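You operate a simulated robot arm through the tools that you are given. There is no shell and no other tool.

The job below is to be done with a simulated robot arm. You get a single attempt, and the scene is never put back.

## Task
Bleed the air, then put the blue coupling in its socket.
Fine: shut the air valve, bleed till the dial is at nought, shut the bleed, open the air valve last; the other coupling stays in its holder. Where these are worked on the way, their far stop is far enough and under half their travel is too little: air valve.

It is judged by the outcome, as a careful person would: the job done as asked, and still so three seconds after it is handed in. It fails if anything else is knocked over, pushed out of place, dropped, spilled or broken.

## Robot
A 6-joint arm with a two-finger gripper, fixed in place. Base frame: the origin is on the floor under the middle of its stand, x ahead of it, y to its left, z up. Readings come in mm, degrees, newtons and seconds.
It reaches about 940 mm from its shoulder. Its first joint turns from -166.0 to 166.0 degrees. Payload 2.54 kg.
Tool frame: the origin (TCP) lies between the finger pads and is the grasp point; the fingertips stand 30 mm ahead of it; z points along the fingers, y is the line along which they close. The gripper opens to 116 mm; its body begins 95 mm behind the TCP.
Orientation is that of the tool frame in the base frame, as a unit quaternion [w, x, y, z]. With the fingers straight down and closing along the base's y, the tool's x points along the base's -x, its y along +y and its z along -z.

## Interface
- The arm moves only by the tool send_rows. Its argument "targets" is a list that holds one entry, the list of rows, each a list of 7 numbers: the shift along the tool's x, y, z in mm, then the turn, a rotation vector about the tool's x, y, z in degrees, then the closure, from 0 (fully open) to 1 (shut). In form: [[[tx, ty, tz, wx, wy, wz, grip], ...]]. A call has 1 to 20 rows; each row shifts and turns the commanded pose from where the row before left it, along the tool's axes as they then stand. A row lasts 0.2 s, in which the tool goes at most 50 mm and 8.6 degrees; a call with a longer step from one row to the next is refused whole, and so is a gripper value outside its range. Where a pose cannot be reached the arm comes as near as it can. A force on the tool above 90 N (or 10 N above the force at the start of the call, whichever is more), or a blocked arm, ends the call early, and 0.2 s more pass. Each finger travels about 72 mm/s and halts on what it meets, pressing with about 34 N; the grip force reading is that of the motor and also rises with nothing between the fingers. The clock runs only during rows and for 0.2 s after the last one: add rows that do not move to give the fingers time. The reply holds the time, the measured pose of the TCP, the force on the tool along the base axes, the opening and the grip force, in the units named above and with some noise, with the torque about the TCP (base axes, N m) and any sound that the robot's microphone picked up.
- Cameras (640 x 400 px; columns grow to the right, rows downward): "scene" is fixed at [218.9, 648.7, 1548]; the picture's right is [-0.77, -0.64, 0.00], its down [-0.41, 0.49, -0.77] and it looks along [0.49, -0.59, -0.64] (base axes); focal length 350 px, centre (320, 200). "wrist" rides on the gripper at [69, -15, -122] in the tool frame; the picture's right is [0.21, 0.98, 0.00], its down [-0.83, 0.18, -0.53] and it looks along [-0.52, 0.11, 0.85] (tool axes); focal length 251 px, centre (320, 200).
- capture(camera): a new picture of that camera. It takes no simulated time.
- measure_at(camera, pixels): for up to 12 pixels [column, row] of the newest picture of that camera ("zoom" is the newest enlarged one), the place [x, y, z] in the base frame of the surface seen there, good to about 2 mm. It takes no simulated time.
- zoom(camera, box): a new picture of the part [left, top, right, bottom] of that camera's present view, enlarged. It takes no simulated time.
- job_done(): hands the job in; it is judged then, once.

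Leave the gripper open and the arm clear of the work at the hand-in unless told otherwise.

The tools are called after "Request:" as a command line: name --argument value ..., lists and objects as JSON in quotes. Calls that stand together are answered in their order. send_rows: Moves the arm, as the interface text tells. Its arguments: {"type":"object","properties":{"targets":{"type":"array","items":{"type":"array","items":{"type":"array","items":{"type":"number"}}}}},"required":["targets"]} The other tools are called the same way: capture (camera) takes a picture; measure_at (camera, pixels) gives the place of the surface under pixels of a picture; zoom (camera, box) takes an enlarged picture of a part of a camera's view; job_done () hands the job in.

At the start:

```text
clock: 0.0
tcp_pos: [450.6, 280.0, 1263.7]
orientation: [0.0, 0.0, 1.0, 0.0]
wrist_force: [-0.8, -0.7, 0.5]
ft_torque: [-0.01, 0.0, 0.03]
grip_width: 115.8
grasp_force: 0.1
```

scene: 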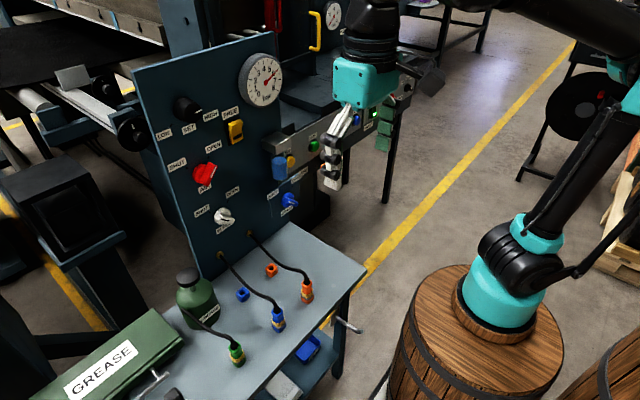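
wrist: 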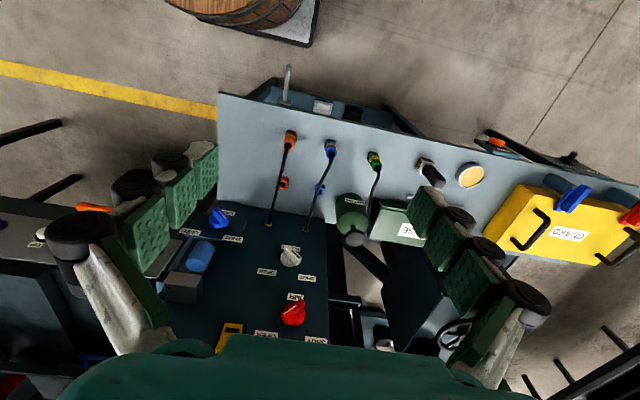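

I see a panel with a dial, a red knob, a white knob, a blue knob, and a bench with hoses carrying orange, blue and green couplings. I'll zoom in to read the labels before moving.

Request:
zoom --camera "scene" --box '[140, 80, 300, 180]'

Request:
zoom --camera "scene" --box '[180, 150, 340, 250]'

Request:
zoom --camera "scene" --box '[170, 230, 370, 380]'

Request:
zoom --camera "scene" --box '[230, 40, 310, 110]'

Request:
zoom --camera "wrist" --box '[200, 100, 440, 360]'

```text
4.00 times, centred on (220, 130) of scene
```

zoom: 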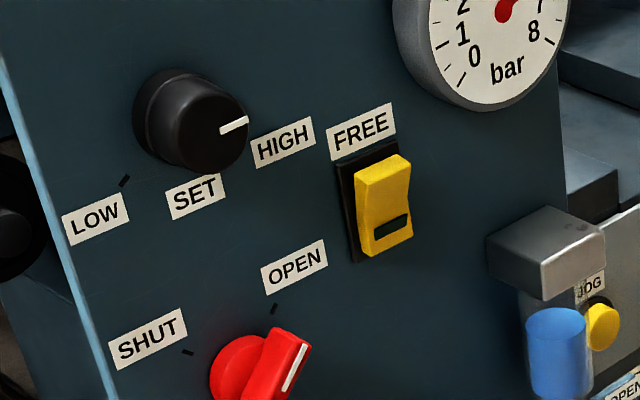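

```text
4.00 times, centred on (260, 200) of scene
```

zoom: 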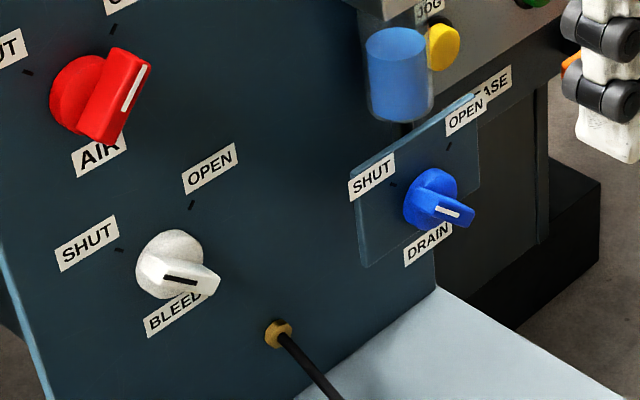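

```text
2.67 times, centred on (270, 305) of scene
```

zoom: 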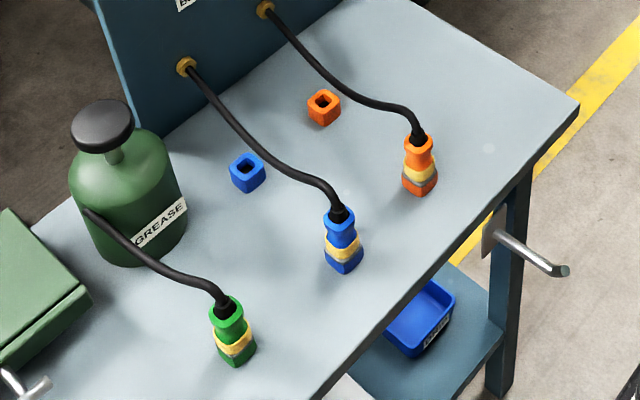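

```text
5.71 times, centred on (270, 75) of scene
```

zoom: 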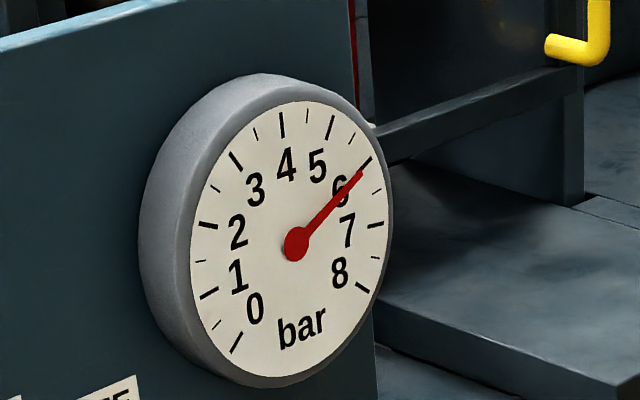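

```text
1.54 times, centred on (320, 230) of wrist
```

zoom: 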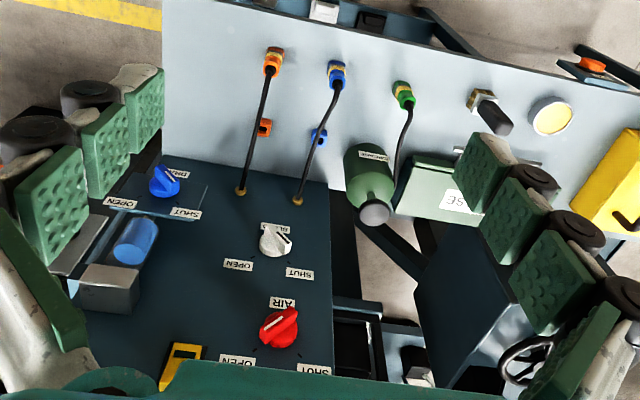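

The red knob is AIR, the white one is BLEED, the blue one is DRAIN, and there's a covered FREE rocker and a black SET knob. The dial reads about 6 bar. Next I'll measure the places of these parts in the scene picture.

Request:
measure_at --camera "scene" --pixels '[[150, 100], [250, 150], [205, 174], [224, 216], [290, 199], [188, 107], [236, 131], [262, 80], [195, 186], [175, 161], [213, 148], [240, 195]]'

Request:
measure_at --camera "scene" --pixels '[[242, 293], [272, 270], [278, 318], [306, 290], [235, 352], [300, 250], [260, 300], [340, 265], [280, 360], [220, 256], [250, 234], [205, 300]]'

```text
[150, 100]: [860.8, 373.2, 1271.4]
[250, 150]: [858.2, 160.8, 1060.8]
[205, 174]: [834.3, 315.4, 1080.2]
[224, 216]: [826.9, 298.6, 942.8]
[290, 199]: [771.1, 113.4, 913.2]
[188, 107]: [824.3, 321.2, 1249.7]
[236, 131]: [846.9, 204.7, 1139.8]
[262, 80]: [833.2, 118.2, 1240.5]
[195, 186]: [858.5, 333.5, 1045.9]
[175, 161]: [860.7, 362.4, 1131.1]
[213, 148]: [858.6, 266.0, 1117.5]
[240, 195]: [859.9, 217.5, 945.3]
```

```text
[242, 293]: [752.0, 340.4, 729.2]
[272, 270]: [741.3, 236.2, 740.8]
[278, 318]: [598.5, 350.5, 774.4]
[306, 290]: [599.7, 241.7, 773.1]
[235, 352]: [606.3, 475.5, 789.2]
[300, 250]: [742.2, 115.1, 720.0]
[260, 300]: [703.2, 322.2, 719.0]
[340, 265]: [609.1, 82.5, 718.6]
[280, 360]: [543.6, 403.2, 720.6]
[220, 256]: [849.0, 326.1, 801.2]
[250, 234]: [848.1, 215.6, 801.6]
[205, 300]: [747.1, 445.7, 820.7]
```

The panel is a vertical plane at x≈860 facing the robot, and the bench top is at z≈720. I'll zoom tighter on the air and bleed knobs to read tick marks and pointers.

Request:
zoom --camera "scene" --box '[170, 135, 250, 195]'

Request:
measure_at --camera "zoom" --pixels '[[320, 200]]'

```text
6.67 times, centred on (210, 165) of scene
```

zoom: 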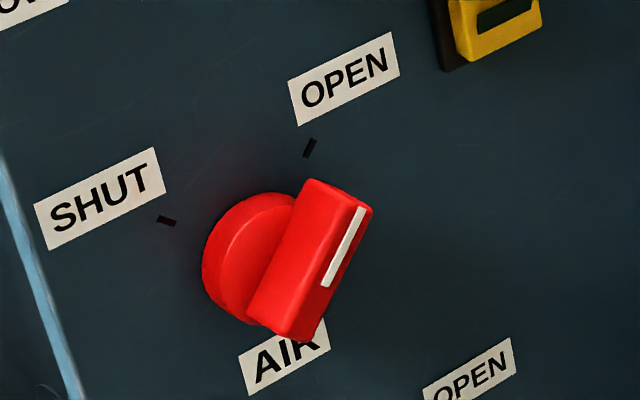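

```text
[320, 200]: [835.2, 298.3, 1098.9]
```

Request:
measure_at --camera "zoom" --pixels '[[310, 148], [167, 220], [360, 215], [326, 283], [315, 188], [270, 318], [365, 208], [305, 335], [230, 270], [290, 275], [290, 365], [345, 250]]'

Request:
zoom --camera "scene" --box '[185, 180, 265, 240]'

```text
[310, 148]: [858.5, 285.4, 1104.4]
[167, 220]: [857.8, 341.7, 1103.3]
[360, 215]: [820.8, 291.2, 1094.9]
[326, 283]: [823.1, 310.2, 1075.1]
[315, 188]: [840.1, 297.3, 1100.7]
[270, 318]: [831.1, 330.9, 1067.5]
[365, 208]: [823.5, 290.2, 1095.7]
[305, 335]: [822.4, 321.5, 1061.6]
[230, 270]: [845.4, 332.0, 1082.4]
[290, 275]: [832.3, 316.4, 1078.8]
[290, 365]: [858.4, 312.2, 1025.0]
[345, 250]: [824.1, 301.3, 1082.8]
```

```text
6.67 times, centred on (225, 210) of scene
```

zoom: 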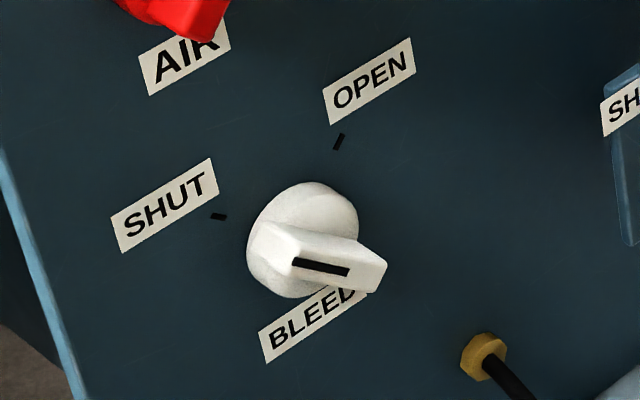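

The air knob's white mark points to OPEN (up-right as seen from the robot). Now I measure the bleed knob in this zoom.

Request:
measure_at --camera "zoom" --pixels '[[339, 142], [218, 217], [298, 262], [345, 271], [265, 228], [375, 265], [362, 288], [260, 262], [310, 320], [320, 267], [300, 200], [385, 265]]'

Request:
zoom --camera "wrist" --box '[240, 220, 360, 350]'

```text
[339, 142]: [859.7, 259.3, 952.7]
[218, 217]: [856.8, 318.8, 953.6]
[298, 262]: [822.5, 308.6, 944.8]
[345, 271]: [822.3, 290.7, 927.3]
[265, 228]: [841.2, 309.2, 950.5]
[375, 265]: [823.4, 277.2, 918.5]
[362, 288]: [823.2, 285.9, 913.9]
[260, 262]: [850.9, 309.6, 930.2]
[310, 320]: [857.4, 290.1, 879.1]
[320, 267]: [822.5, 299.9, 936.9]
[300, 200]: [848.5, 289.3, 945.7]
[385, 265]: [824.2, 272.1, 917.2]
```

```text
3.08 times, centred on (300, 285) of wrist
```

zoom: 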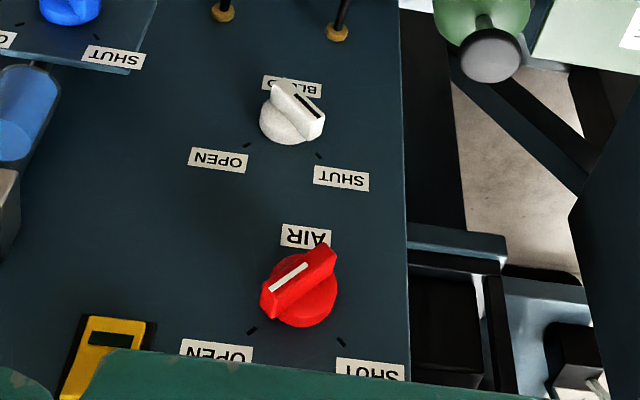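

Bleed's mark points to SHUT (up-left), as expected. Now I look closer at the couplings and sockets.

Request:
zoom --camera "scene" --box '[255, 280, 325, 335]'

Request:
measure_at --camera "zoom" --pixels '[[205, 250], [205, 300], [205, 340], [205, 380], [195, 210]]'

Request:
zoom --camera "scene" --box '[215, 260, 295, 310]'

Request:
zoom --camera "wrist" --box '[250, 110, 410, 240]'

```text
7.27 times, centred on (290, 308) of scene
```

zoom: 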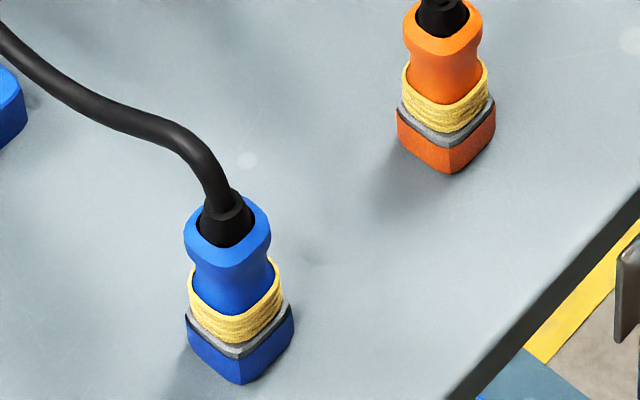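

```text
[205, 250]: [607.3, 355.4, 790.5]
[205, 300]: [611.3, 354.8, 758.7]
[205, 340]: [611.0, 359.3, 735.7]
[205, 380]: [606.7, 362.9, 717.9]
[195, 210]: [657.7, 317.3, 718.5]
```

```text
8.00 times, centred on (255, 285) of scene
```

zoom: 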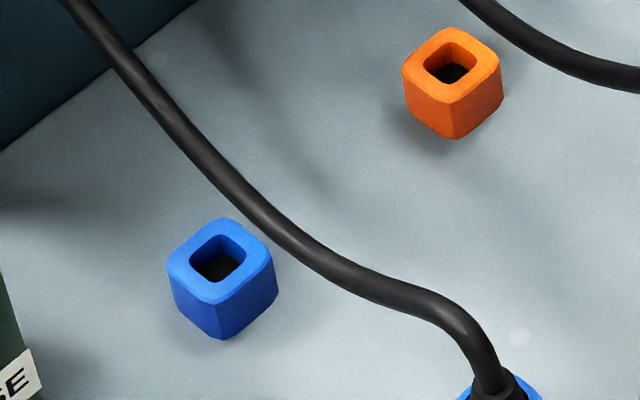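

```text
3.08 times, centred on (330, 175) of wrist
```

zoom: 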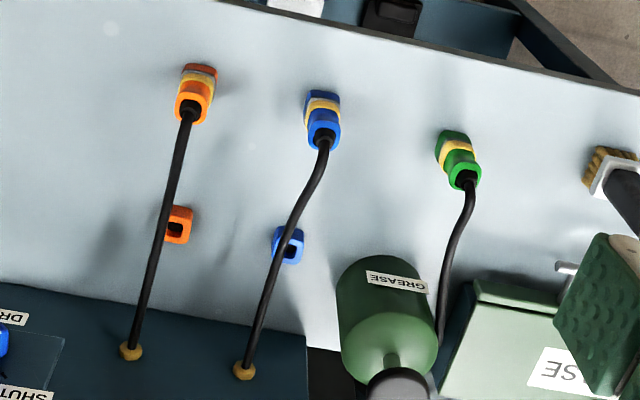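

The couplings stand in square holders, and the open blue socket is near (750, 340). First I turn the gripper from straight down to pointing at the panel (+x), in place, over 11 rows.

Request:
send_rows --targets '[[[0, 0, 0, 0, -8.1818, 0, 0], [0, 0, 0, 0, -8.1818, 0, 0], [0, 0, 0, 0, -8.1818, 0, 0], [0, 0, 0, 0, -8.1818, 0, 0], [0, 0, 0, 0, -8.1818, 0, 0], [0, 0, 0, 0, -8.1818, 0, 0], [0, 0, 0, 0, -8.1818, 0, 0], [0, 0, 0, 0, -8.1818, 0, 0], [0, 0, 0, 0, -8.1818, 0, 0], [0, 0, 0, 0, -8.1818, 0, 0], [0, 0, 0, 0, -8.1818, 0, 0]]]'

Request:
capture --camera "scene"

Request:
capture --camera "wrist"

```text
clock: 2.4
tcp_pos: [450.2, 281.2, 1264.2]
orientation: [0.708, 0.001, 0.706, 0.0]
wrist_force: [0.8, -0.1, -0.4]
ft_torque: [0.01, -0.03, -0.02]
grip_width: 116.3
grasp_force: 0.1
```

```text
taken
```

scene: 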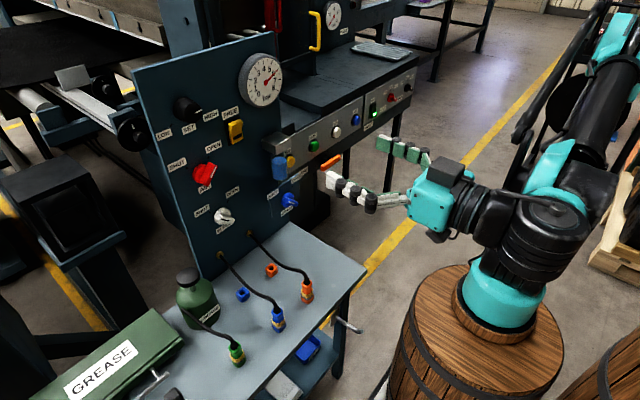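

```text
taken
```

wrist: 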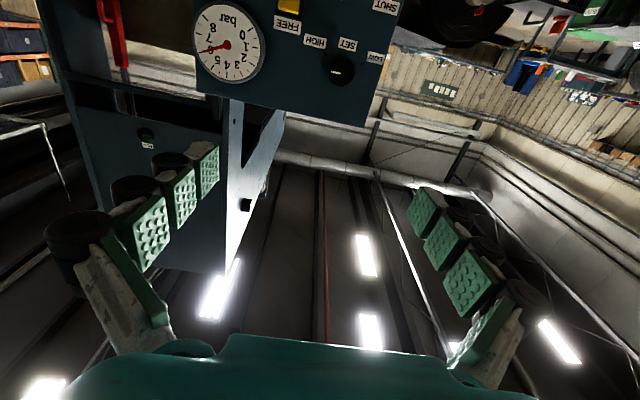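

The gripper now points at the panel and the arm is free. Next I move in front of the air knob (about x=700, y=313.5, z=1076), rolling +45° so the fingers straddle the bar, and half close the fingers.

Request:
send_rows --targets '[[[23.46, 4.19, 31.18, 0, 0, 0, 0.2], [23.46, 4.19, 31.18, 0, 0, 0, 0.4], [23.46, 4.19, 31.18, 0, 0, 0, 0.4], [23.46, 4.19, 31.18, 0, 0, 0, 0.4], [23.46, 4.19, 31.18, 0, 0, 0, 0.4], [23.46, 4.19, 31.18, 0, 0, 0, 0.4], [23.46, 4.19, 31.18, 0, 0, 0, 0.4], [23.46, 4.19, 31.18, 0, 0, 0, 0.4], [0, 0, 0, 0, 0, 7.5, 0.4], [0, 0, 0, 0, 0, 7.5, 0.4], [0, 0, 0, 0, 0, 7.5, 0.4], [0, 0, 0, 0, 0, 7.5, 0.4], [0, 0, 0, 0, 0, 7.5, 0.4], [0, 0, 0, 0, 0, 7.5, 0.4], [0, 0, 0, 0, 0, 0, 0.4]]]'

Request:
capture --camera "scene"

Request:
capture --camera "wrist"

```text
clock: 5.6
tcp_pos: [700.8, 314.1, 1075.4]
orientation: [0.653, 0.27, 0.653, 0.271]
wrist_force: [-0.3, 0.6, 0.3]
ft_torque: [0.02, 0.05, 0.01]
grip_width: 69.6
grasp_force: 0.1
```

```text
taken
```

scene: 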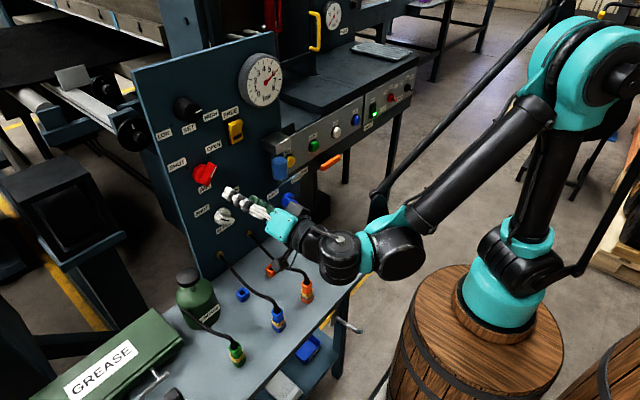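

```text
taken
```

wrist: 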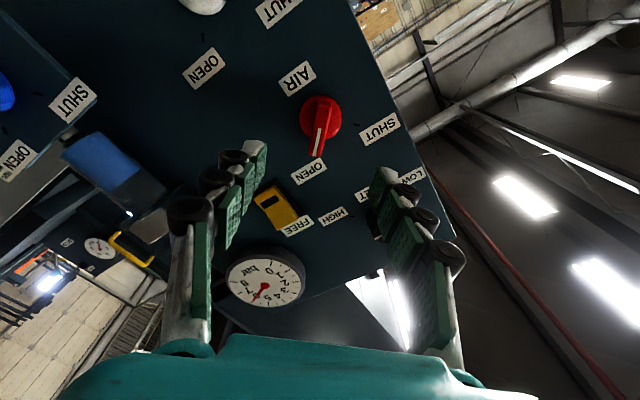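

The air bar now lies upright between the fingers in the wrist view (around (320,125)). I'll measure the knob from here for its exact centre and depth.

Request:
zoom --camera "wrist" --box '[270, 80, 370, 180]'

```text
4.00 times, centred on (320, 130) of wrist
```

zoom: 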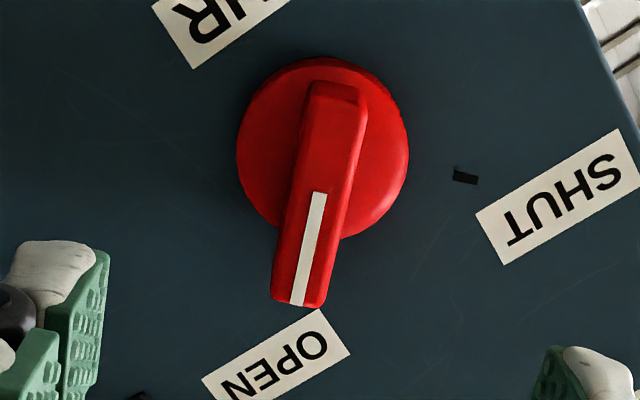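

Request:
measure_at --camera "zoom" --pixels '[[335, 92], [300, 298], [318, 200], [297, 190], [350, 190], [325, 190], [265, 150], [385, 170], [245, 150], [400, 150], [465, 176], [330, 65]]'

```text
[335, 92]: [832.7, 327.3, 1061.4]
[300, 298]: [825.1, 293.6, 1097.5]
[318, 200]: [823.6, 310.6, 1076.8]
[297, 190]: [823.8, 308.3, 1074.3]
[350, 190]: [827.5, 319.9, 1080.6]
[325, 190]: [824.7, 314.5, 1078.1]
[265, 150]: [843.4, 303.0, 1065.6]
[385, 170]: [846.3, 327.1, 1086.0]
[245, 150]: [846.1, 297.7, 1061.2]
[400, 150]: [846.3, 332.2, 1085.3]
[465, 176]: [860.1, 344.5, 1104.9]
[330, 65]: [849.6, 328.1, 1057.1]
```

Knob centre is about (y 313.5, z 1076), bar from x≈823 to 843. I advance 109 mm along the fingers and then close on the bar.

Request:
send_rows --targets '[[[0, 0, 25, 0, 0, 0, 0.4], [0, 0, 25, 0, 0, 0, 0.4], [0, 0, 25, 0, 0, 0, 0.4], [0, 0, 15, 0, 0, 0, 0.4], [0, 0, 10, 0, 0, 0, 0.4], [0, 0, 9, 0, 0, 0, 0.4], [0, 0, 0, 0, 0, 0, 0.4]]]'

Request:
capture --camera "wrist"

Request:
capture --camera "scene"

```text
clock: 7.2
tcp_pos: [809.0, 312.9, 1075.3]
orientation: [0.653, 0.27, 0.653, 0.271]
wrist_force: [0.6, -0.9, -0.1]
ft_torque: [0.02, 0.02, -0.01]
grip_width: 69.8
grasp_force: 0.0
```

```text
taken
```

wrist: 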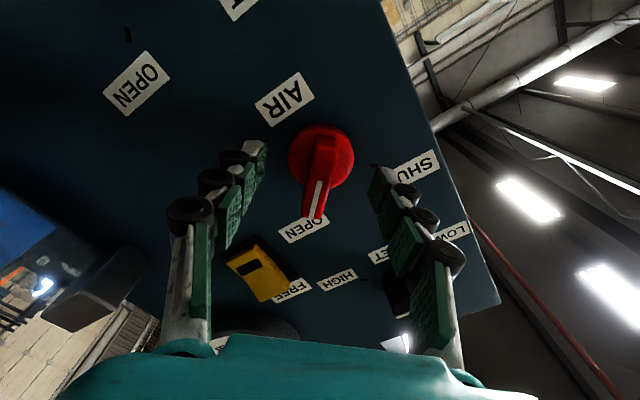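

```text
taken
```

scene: 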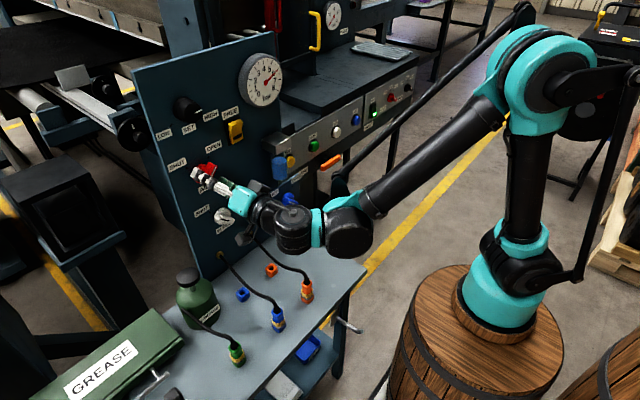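

The bar sits midway between the fingertips. Closing the fingers on it now.

Request:
send_rows --targets '[[[0, 0, 0, 0, 0, 0, 0.7], [0, 0, 0, 0, 0, 0, 1], [0, 0, 0, 0, 0, 0, 1], [0, 0, 0, 0, 0, 0, 1], [0, 0, 0, 0, 0, 0, 1]]]'

Request:
capture --camera "wrist"

```text
clock: 8.4
tcp_pos: [808.6, 314.6, 1075.1]
orientation: [0.653, 0.271, 0.653, 0.271]
wrist_force: [4.0, 2.6, 9.1]
ft_torque: [0.03, -0.17, 0.2]
grip_width: 14.5
grasp_force: 40.7
```

```text
taken
```

wrist: 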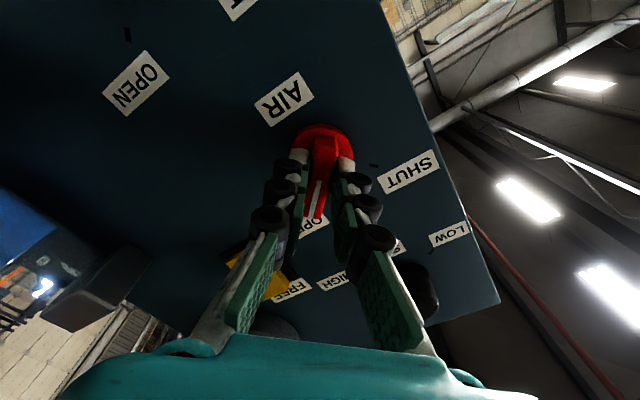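

The bar is gripped (opening 14.5 mm). Now I turn about the tool axis by -90° toward SHUT.

Request:
send_rows --targets '[[[0, 0, 0, 0, 0, -8.2, 1], [0, 0, 0, 0, 0, -8.2, 1], [0, 0, 0, 0, 0, -8.2, 1], [0, 0, 0, 0, 0, -8.2, 1], [0, 0, 0, 0, 0, -8.2, 1], [0, 0, 0, 0, 0, -8.2, 1], [0, 0, 0, 0, 0, -8.2, 1], [0, 0, 0, 0, 0, -8.2, 1], [0, 0, 0, 0, 0, -8.2, 1], [0, 0, 0, 0, 0, -8.2, 1], [0, 0, 0, 0, 0, -8.2, 1], [0, 0, 0, 0, 0, 0, 1]]]'

Request:
capture --camera "wrist"

Request:
capture --camera "scene"

```text
clock: 11.0
tcp_pos: [808.2, 314.4, 1076.2]
orientation: [0.652, -0.273, 0.652, -0.273]
wrist_force: [8.5, 20.4, 12.8]
ft_torque: [0.18, -0.4, 0.69]
grip_width: 14.3
grasp_force: 41.1
```

```text
taken
```

wrist: 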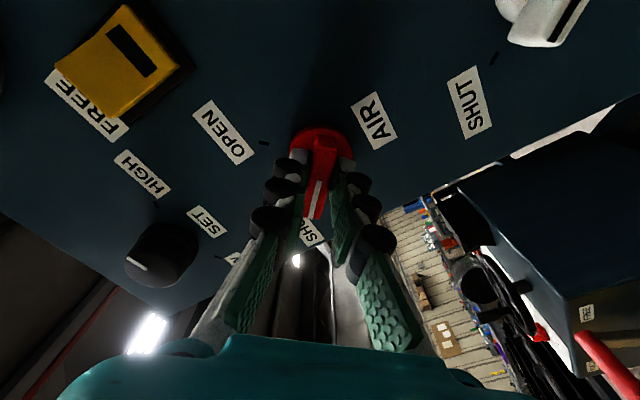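

```text
taken
```

scene: 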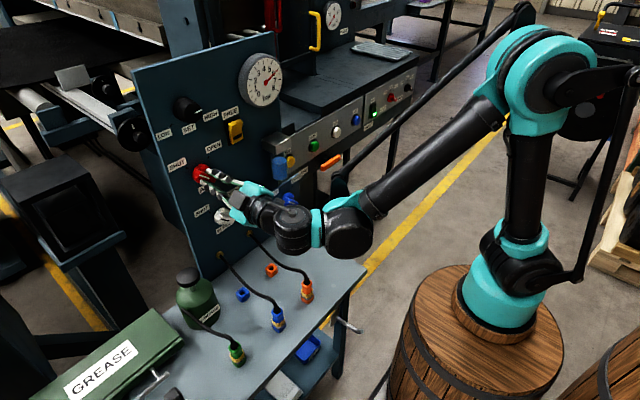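

The knob turned with the gripper and the mark now points to SHUT. I release and back off 109 mm to check it and the dial.

Request:
send_rows --targets '[[[0, 0, 0, 0, 0, 0, 0.7], [0, 0, 0, 0, 0, 0, 0.4], [0, 0, 0, 0, 0, 0, 0.4], [0, 0, 0, 0, 0, 0, 0.4], [0, 0, -20, 0, 0, 0, 0.4], [0, 0, -30, 0, 0, 0, 0.4], [0, 0, -30, 0, 0, 0, 0.4], [0, 0, -29, 0, 0, 0, 0.4]]]'

Request:
capture --camera "wrist"

Request:
capture --camera "scene"

Request:
zoom --camera "scene" --box '[170, 135, 250, 195]'

Request:
zoom --camera "scene" --box '[230, 40, 310, 110]'

```text
clock: 12.8
tcp_pos: [700.0, 313.8, 1075.7]
orientation: [0.653, -0.271, 0.653, -0.272]
wrist_force: [0.1, -0.7, -0.8]
ft_torque: [0.0, 0.01, 0.0]
grip_width: 69.5
grasp_force: 0.1
```

```text
taken
```

wrist: 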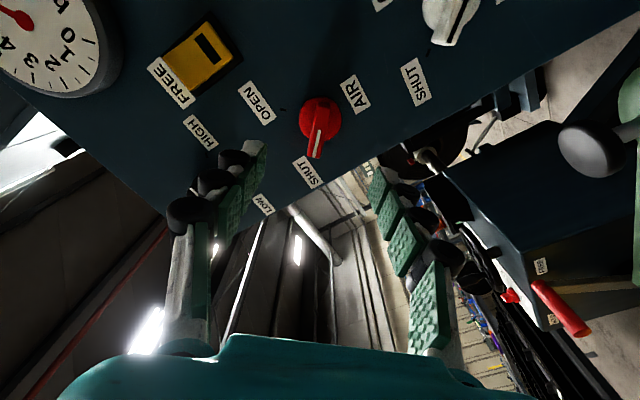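

```text
taken
```

scene: 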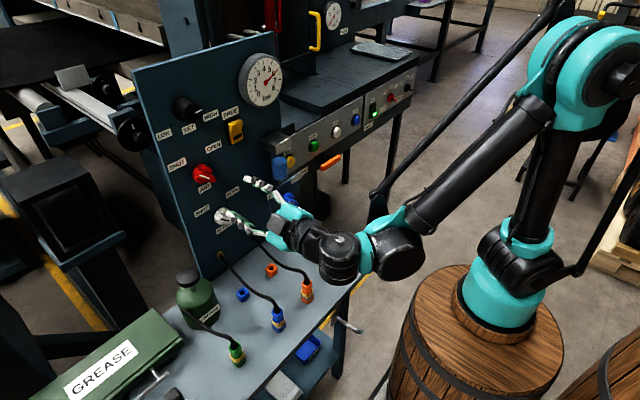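

```text
6.67 times, centred on (210, 165) of scene
```

zoom: 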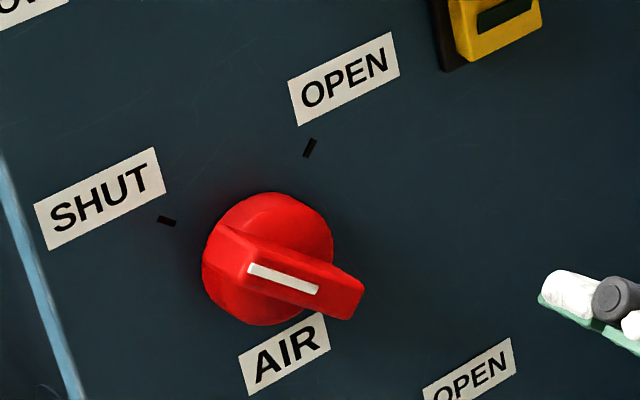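

```text
5.71 times, centred on (270, 75) of scene
```

zoom: 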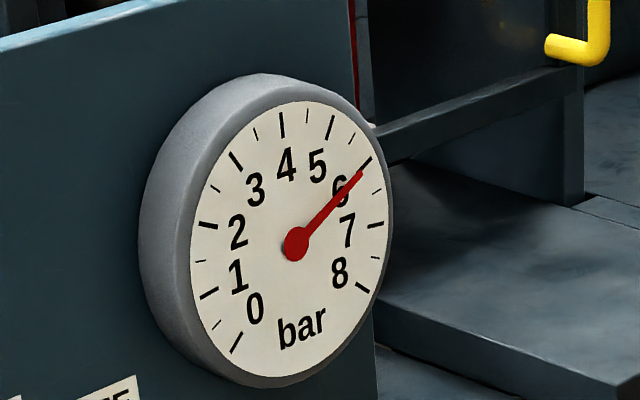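

Air now points to SHUT. I'll check its exact angle against the tick, and measure the bleed knob from the wrist view.

Request:
zoom --camera "wrist" --box '[270, 80, 370, 180]'

Request:
measure_at --camera "zoom" --pixels '[[325, 110], [290, 305], [325, 180], [300, 200], [350, 200]]'

Request:
measure_at --camera "wrist" --pixels '[[463, 10], [455, 28], [440, 40], [436, 15]]'

```text
4.00 times, centred on (320, 130) of wrist
```

zoom: 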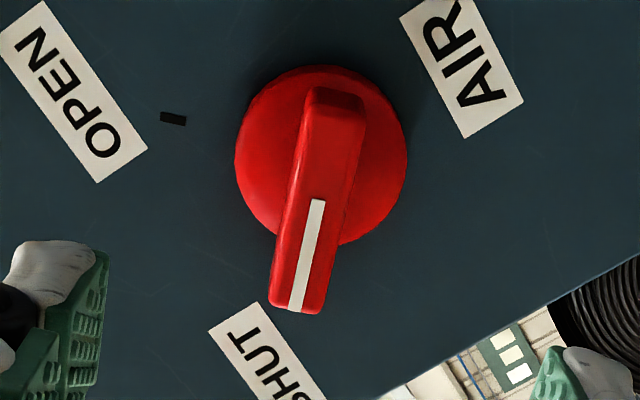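

```text
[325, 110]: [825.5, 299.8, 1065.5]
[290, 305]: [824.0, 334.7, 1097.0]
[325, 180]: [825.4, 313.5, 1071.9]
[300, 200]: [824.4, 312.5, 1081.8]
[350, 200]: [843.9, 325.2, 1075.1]
```

```text
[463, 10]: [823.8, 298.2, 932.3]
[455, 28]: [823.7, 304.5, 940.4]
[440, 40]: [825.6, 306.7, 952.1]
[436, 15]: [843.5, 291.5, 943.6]
```

Air is fully at SHUT. Now I move down to in front of the bleed knob (y 289, z 925), keeping the same roll, which suits its bar.

Request:
send_rows --targets '[[[24.82, 17.89, 0, 0, 0, 0, 0.4], [24.82, 17.89, 0, 0, 0, 0, 0.4], [24.82, 17.89, 0, 0, 0, 0, 0.4], [24.82, 17.89, 0, 0, 0, 0, 0.4], [24.82, 17.89, 0, 0, 0, 0, 0.4], [0, 0, 0, 0, 0, 0, 0.4]]]'

Request:
capture --camera "wrist"

Request:
capture --camera "scene"

Request:
zoom --camera "wrist" --box '[270, 80, 370, 180]'

```text
clock: 14.2
tcp_pos: [704.4, 294.4, 936.2]
orientation: [0.651, -0.271, 0.655, -0.272]
wrist_force: [-0.3, 0.5, 0.5]
ft_torque: [0.0, 0.0, 0.0]
grip_width: 69.8
grasp_force: 0.0
out of reach, approached as far as the arm can: row 5
```

```text
taken
```

wrist: 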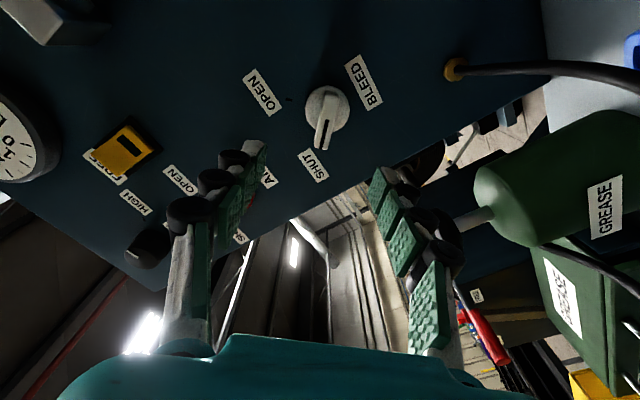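

```text
taken
```

scene: 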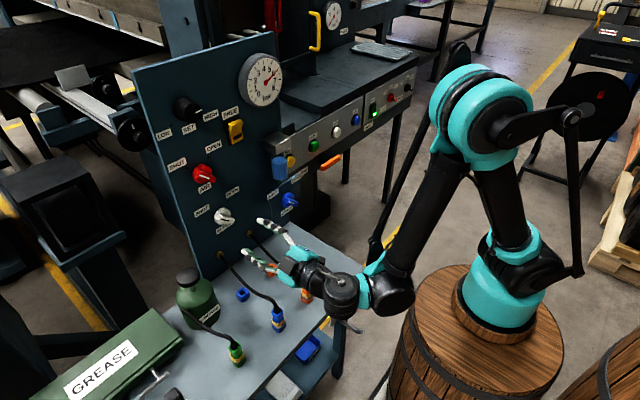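

```text
4.00 times, centred on (320, 130) of wrist
```

zoom: 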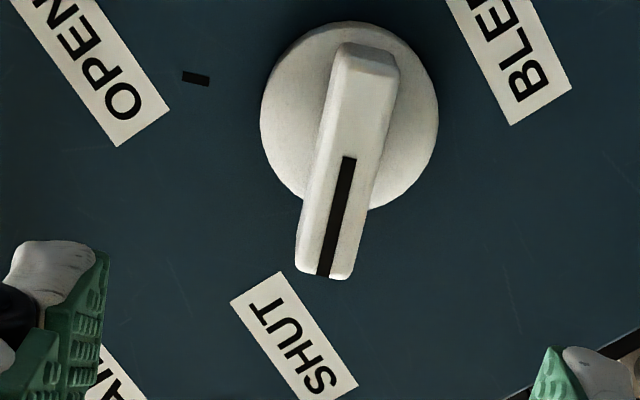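

The last step wasn't quite reachable this close to the base (TCP is at 704, 294, 936). I'll go forward 40 mm and see where the arm settles.

Request:
send_rows --targets '[[[0, 0, 20, 0, 0, 0, 0.4], [0, 0, 20, 0, 0, 0, 0.4], [0, 0, 0, 0, 0, 0, 0.4]]]'

Request:
capture --camera "wrist"

Request:
zoom --camera "wrist" --box '[270, 80, 370, 180]'

```text
clock: 15.0
tcp_pos: [744.4, 293.8, 937.2]
orientation: [0.653, -0.272, 0.653, -0.272]
wrist_force: [0.2, -0.1, 0.6]
ft_torque: [0.0, -0.02, 0.02]
grip_width: 69.7
grasp_force: 0.1
```

```text
taken
```

wrist: 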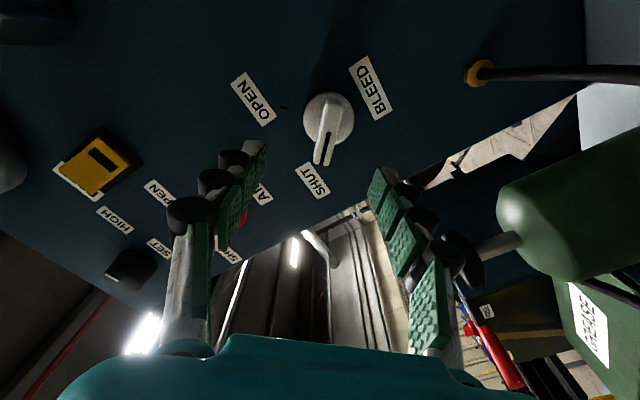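

```text
4.00 times, centred on (320, 130) of wrist
```

zoom: 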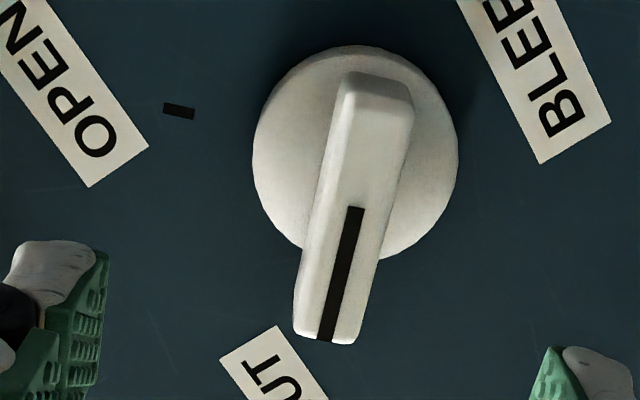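

The command follows from where the arm stopped. Measuring the bleed knob from here for the remaining offset.

Request:
measure_at --camera "zoom" --pixels '[[375, 85], [325, 330], [355, 215], [330, 215], [390, 200], [260, 150], [450, 150], [355, 55], [300, 235], [355, 110], [340, 270]]'

```text
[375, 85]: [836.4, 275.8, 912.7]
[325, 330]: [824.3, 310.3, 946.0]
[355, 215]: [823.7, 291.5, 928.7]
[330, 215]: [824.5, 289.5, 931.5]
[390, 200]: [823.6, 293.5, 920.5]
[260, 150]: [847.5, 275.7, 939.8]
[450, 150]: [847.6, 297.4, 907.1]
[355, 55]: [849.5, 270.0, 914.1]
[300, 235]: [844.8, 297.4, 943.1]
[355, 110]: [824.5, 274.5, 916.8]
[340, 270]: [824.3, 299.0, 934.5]
```

Bleed knob centre confirmed at about (289, 925). I go forward 30 mm then correct sideways by 11.8 and 4.7 mm in tool axes.

Request:
send_rows --targets '[[[0, 0, 15, 0, 0, 0, 0.4], [0, 0, 15, 0, 0, 0, 0.4], [5.9, 2.35, 0, 0, 0, 0, 0.4], [5.9, 2.35, 0, 0, 0, 0, 0.4], [0, 0, 0, 0, 0, 0, 0.4]]]'

Request:
capture --camera "wrist"

Request:
capture --camera "scene"

```text
clock: 16.2
tcp_pos: [774.7, 289.6, 925.2]
orientation: [0.653, -0.271, 0.653, -0.273]
wrist_force: [-0.1, -0.4, -0.5]
ft_torque: [0.01, 0.01, 0.0]
grip_width: 69.6
grasp_force: 0.0
```

```text
taken
```

wrist: 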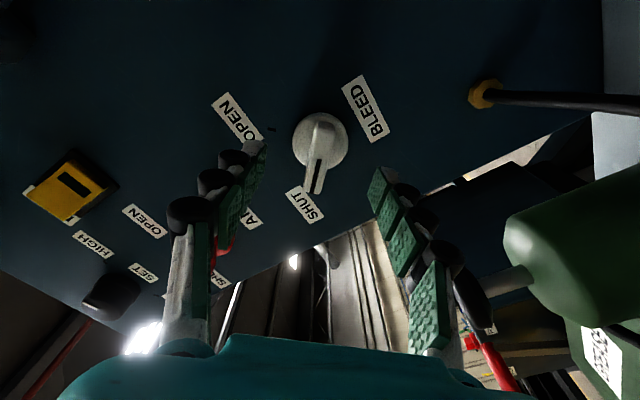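

```text
taken
```

scene: 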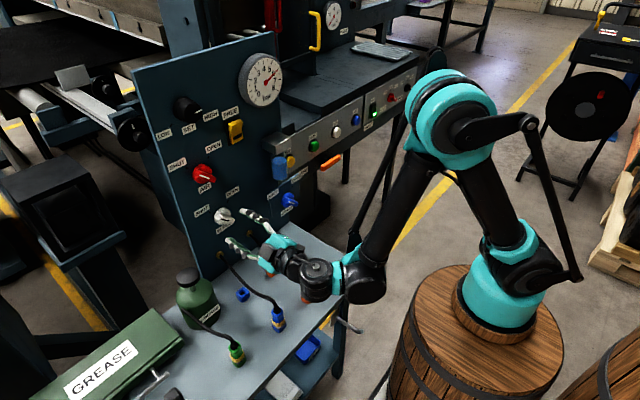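

Lined up. I check the height of the wrist parts over the orange coupling before going on.

Request:
measure_at --camera "scene" --pixels '[[318, 275], [310, 295], [325, 297], [345, 292], [365, 300], [380, 280], [280, 262], [265, 268], [302, 302]]'

Request:
zoom --camera "scene" --box '[220, 200, 400, 320]'

```text
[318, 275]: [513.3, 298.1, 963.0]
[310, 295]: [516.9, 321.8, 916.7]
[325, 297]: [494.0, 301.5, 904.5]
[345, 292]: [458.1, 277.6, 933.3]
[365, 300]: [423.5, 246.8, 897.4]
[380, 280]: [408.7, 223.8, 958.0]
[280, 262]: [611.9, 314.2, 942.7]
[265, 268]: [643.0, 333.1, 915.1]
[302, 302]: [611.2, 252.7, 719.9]
```

```text
3.33 times, centred on (310, 260) of scene
```

zoom: 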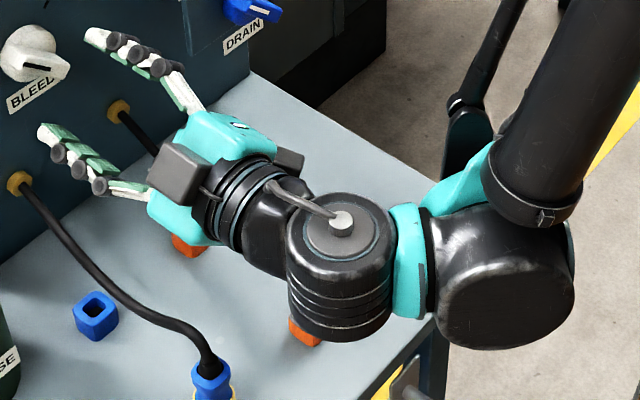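

Everything is well above the bench. I advance 34 mm and close on the bleed bar.

Request:
send_rows --targets '[[[0, 0, 12, 0, 0, 0, 0.4], [0, 0, 12, 0, 0, 0, 0.4], [0, 0, 10.3, 0, 0, 0, 0.4], [0, 0, 0, 0, 0, 0, 0.4], [0, 0, 0, 0, 0, 0, 0.7], [0, 0, 0, 0, 0, 0, 1], [0, 0, 0, 0, 0, 0, 1], [0, 0, 0, 0, 0, 0, 1], [0, 0, 0, 0, 0, 0, 1]]]'

Request:
capture --camera "wrist"

```text
clock: 18.2
tcp_pos: [807.7, 290.0, 924.9]
orientation: [0.653, -0.271, 0.653, -0.272]
wrist_force: [1.2, -0.4, 2.3]
ft_torque: [0.08, -0.06, -0.01]
grip_width: 14.4
grasp_force: 40.3
```

```text
taken
```

wrist: 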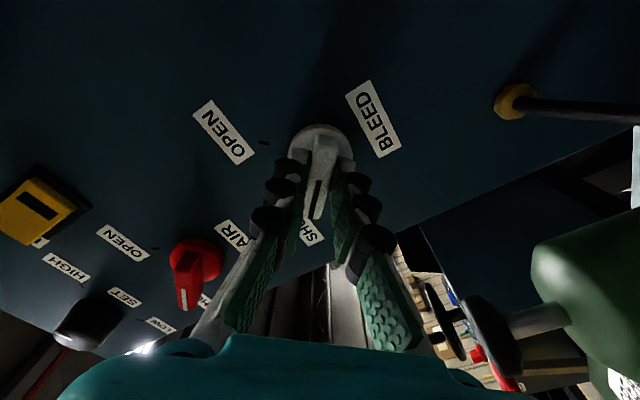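

Gripped cleanly. Now turning +90° to OPEN the bleed.

Request:
send_rows --targets '[[[0, 0, 0, 0, 0, 8.2, 1], [0, 0, 0, 0, 0, 8.2, 1], [0, 0, 0, 0, 0, 8.2, 1], [0, 0, 0, 0, 0, 8.2, 1], [0, 0, 0, 0, 0, 8.2, 1], [0, 0, 0, 0, 0, 8.2, 1], [0, 0, 0, 0, 0, 8.2, 1], [0, 0, 0, 0, 0, 8.2, 1], [0, 0, 0, 0, 0, 8.2, 1], [0, 0, 0, 0, 0, 8.2, 1], [0, 0, 0, 0, 0, 8.2, 1], [0, 0, 0, 0, 0, 0, 1]]]'

Request:
capture --camera "wrist"

Request:
zoom --camera "scene" --box '[230, 40, 310, 110]'

Request:
capture --camera "scene"

```text
clock: 20.8
tcp_pos: [809.0, 289.0, 926.3]
orientation: [0.653, 0.272, 0.653, 0.271]
wrist_force: [-16.6, -9.6, -14.1]
ft_torque: [-0.1, 0.15, -0.58]
grip_width: 14.3
grasp_force: 41.0
```

```text
taken
```

wrist: 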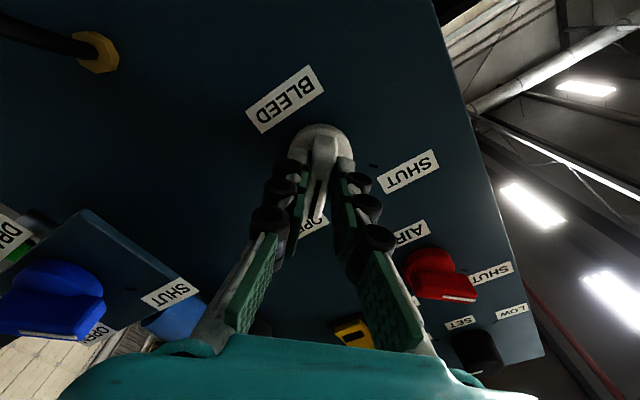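

```text
5.71 times, centred on (270, 75) of scene
```

zoom: 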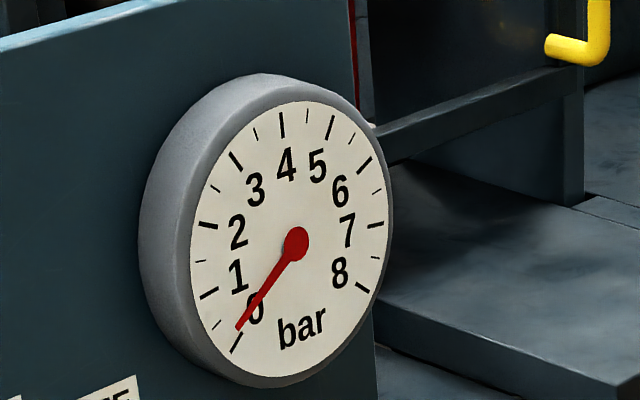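

```text
taken
```

scene: 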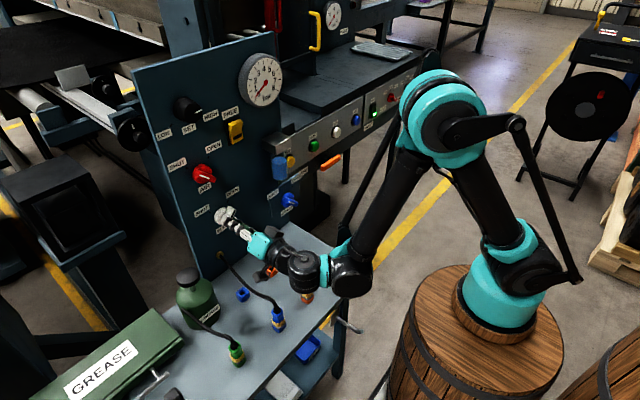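

The dial has dropped almost to 0. I hold still 4 seconds and read it again.

Request:
send_rows --targets '[[[0, 0, 0, 0, 0, 0, 1], [0, 0, 0, 0, 0, 0, 1], [0, 0, 0, 0, 0, 0, 1], [0, 0, 0, 0, 0, 0, 1], [0, 0, 0, 0, 0, 0, 1], [0, 0, 0, 0, 0, 0, 1], [0, 0, 0, 0, 0, 0, 1], [0, 0, 0, 0, 0, 0, 1], [0, 0, 0, 0, 0, 0, 1], [0, 0, 0, 0, 0, 0, 1], [0, 0, 0, 0, 0, 0, 1], [0, 0, 0, 0, 0, 0, 1], [0, 0, 0, 0, 0, 0, 1], [0, 0, 0, 0, 0, 0, 1], [0, 0, 0, 0, 0, 0, 1], [0, 0, 0, 0, 0, 0, 1], [0, 0, 0, 0, 0, 0, 1], [0, 0, 0, 0, 0, 0, 1], [0, 0, 0, 0, 0, 0, 1], [0, 0, 0, 0, 0, 0, 1]]]'

Request:
zoom --camera "scene" --box '[240, 50, 290, 110]'

```text
clock: 25.0
tcp_pos: [809.3, 288.9, 925.1]
orientation: [0.653, 0.271, 0.654, 0.271]
wrist_force: [-28.7, -20.0, -28.6]
ft_torque: [-0.05, 0.83, -0.6]
grip_width: 14.4
grasp_force: 40.6
```

```text
6.67 times, centred on (265, 80) of scene
```

zoom: 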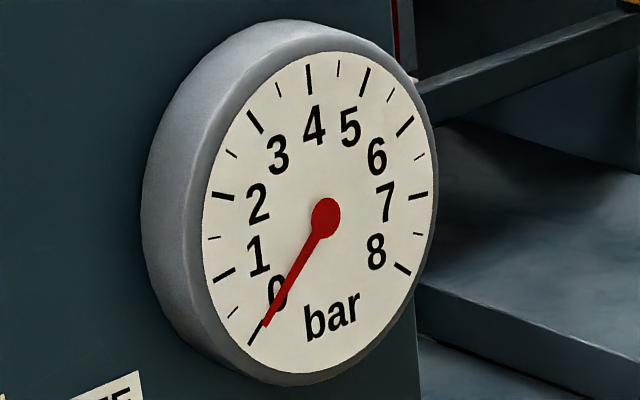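

The dial now reads 0. Now I turn the bleed back -90° to SHUT.

Request:
send_rows --targets '[[[0, 0, 0, 0, 0, -8.2, 1], [0, 0, 0, 0, 0, -8.2, 1], [0, 0, 0, 0, 0, -8.2, 1], [0, 0, 0, 0, 0, -8.2, 1], [0, 0, 0, 0, 0, -8.2, 1], [0, 0, 0, 0, 0, -8.2, 1], [0, 0, 0, 0, 0, -8.2, 1], [0, 0, 0, 0, 0, -8.2, 1], [0, 0, 0, 0, 0, -8.2, 1], [0, 0, 0, 0, 0, -8.2, 1], [0, 0, 0, 0, 0, -8.2, 1], [0, 0, 0, 0, 0, 0, 1]]]'

Request:
capture --camera "wrist"

Request:
capture --camera "scene"

Request:
zoom --camera "scene" --box '[240, 50, 290, 110]'

```text
clock: 27.6
tcp_pos: [808.6, 289.6, 925.3]
orientation: [0.652, -0.272, 0.653, -0.272]
wrist_force: [-1.1, -7.9, -5.7]
ft_torque: [0.17, 0.41, -0.43]
grip_width: 14.5
grasp_force: 40.9
```

```text
taken
```

wrist: 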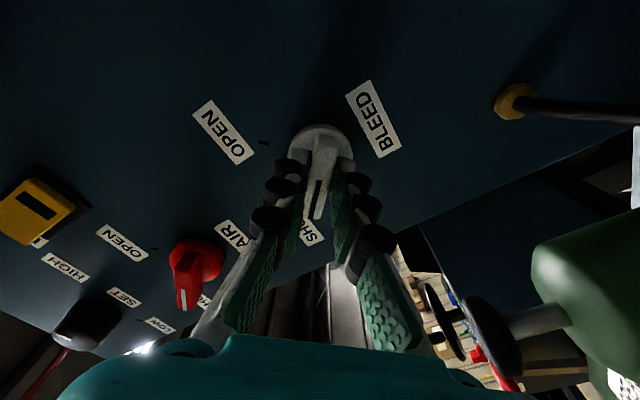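

```text
taken
```

scene: 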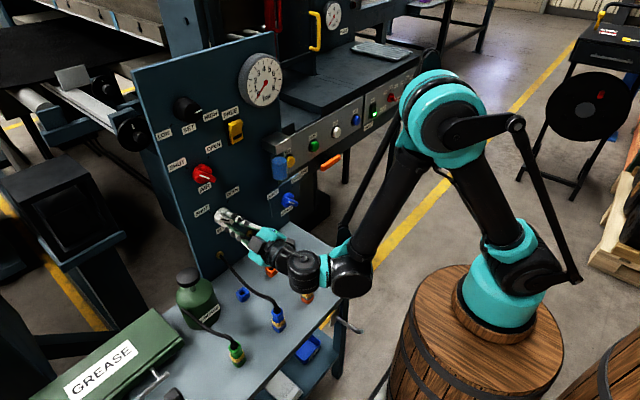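

```text
6.67 times, centred on (265, 80) of scene
```

zoom: 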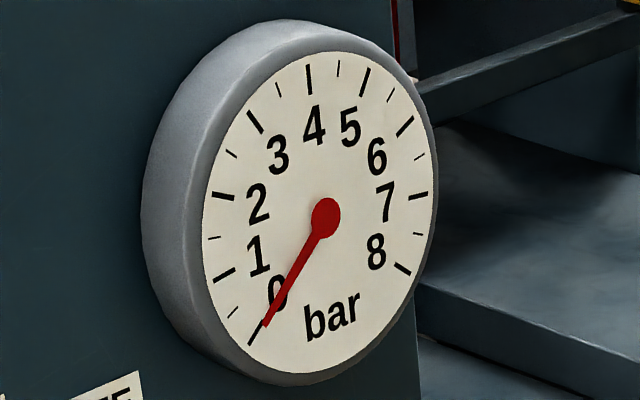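

Bleed is back at SHUT and the dial stays at 0. I release, back off 45 mm, and check the knob.

Request:
send_rows --targets '[[[0, 0, 0, 0, 0, 0, 0.7], [0, 0, 0, 0, 0, 0, 0.4], [0, 0, 0, 0, 0, 0, 0.4], [0, 0, 0, 0, 0, 0, 0.4], [0, 0, -15, 0, 0, 0, 0.4], [0, 0, -15, 0, 0, 0, 0.4], [0, 0, -15, 0, 0, 0, 0.4], [0, 0, 0, 0, 0, 0, 0.4]]]'

Request:
capture --camera "wrist"

Request:
zoom --camera "wrist" --box '[270, 80, 370, 180]'

Request:
measure_at --camera "zoom" --pixels '[[325, 110], [290, 340]]'

```text
clock: 29.4
tcp_pos: [762.4, 289.6, 924.7]
orientation: [0.653, -0.271, 0.653, -0.272]
wrist_force: [0.5, -0.1, 0.1]
ft_torque: [-0.02, 0.04, -0.04]
grip_width: 69.6
grasp_force: 0.0
```

```text
taken
```

wrist: 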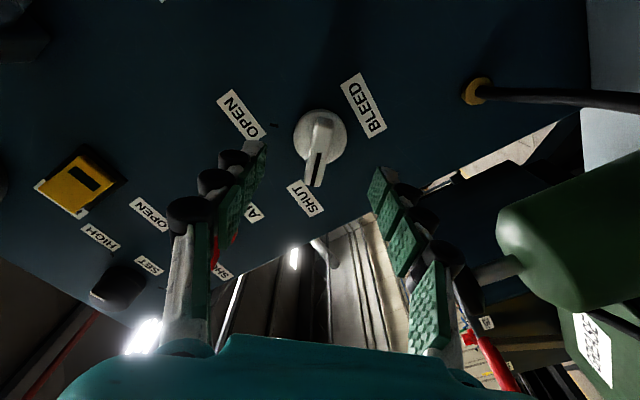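

```text
4.00 times, centred on (320, 130) of wrist
```

zoom: 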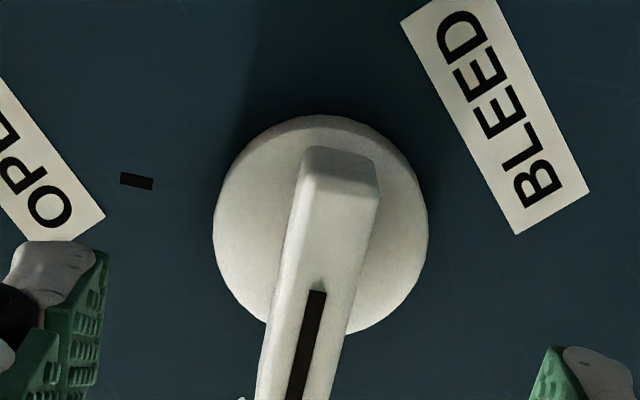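

```text
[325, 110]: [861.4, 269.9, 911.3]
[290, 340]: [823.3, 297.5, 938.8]
```

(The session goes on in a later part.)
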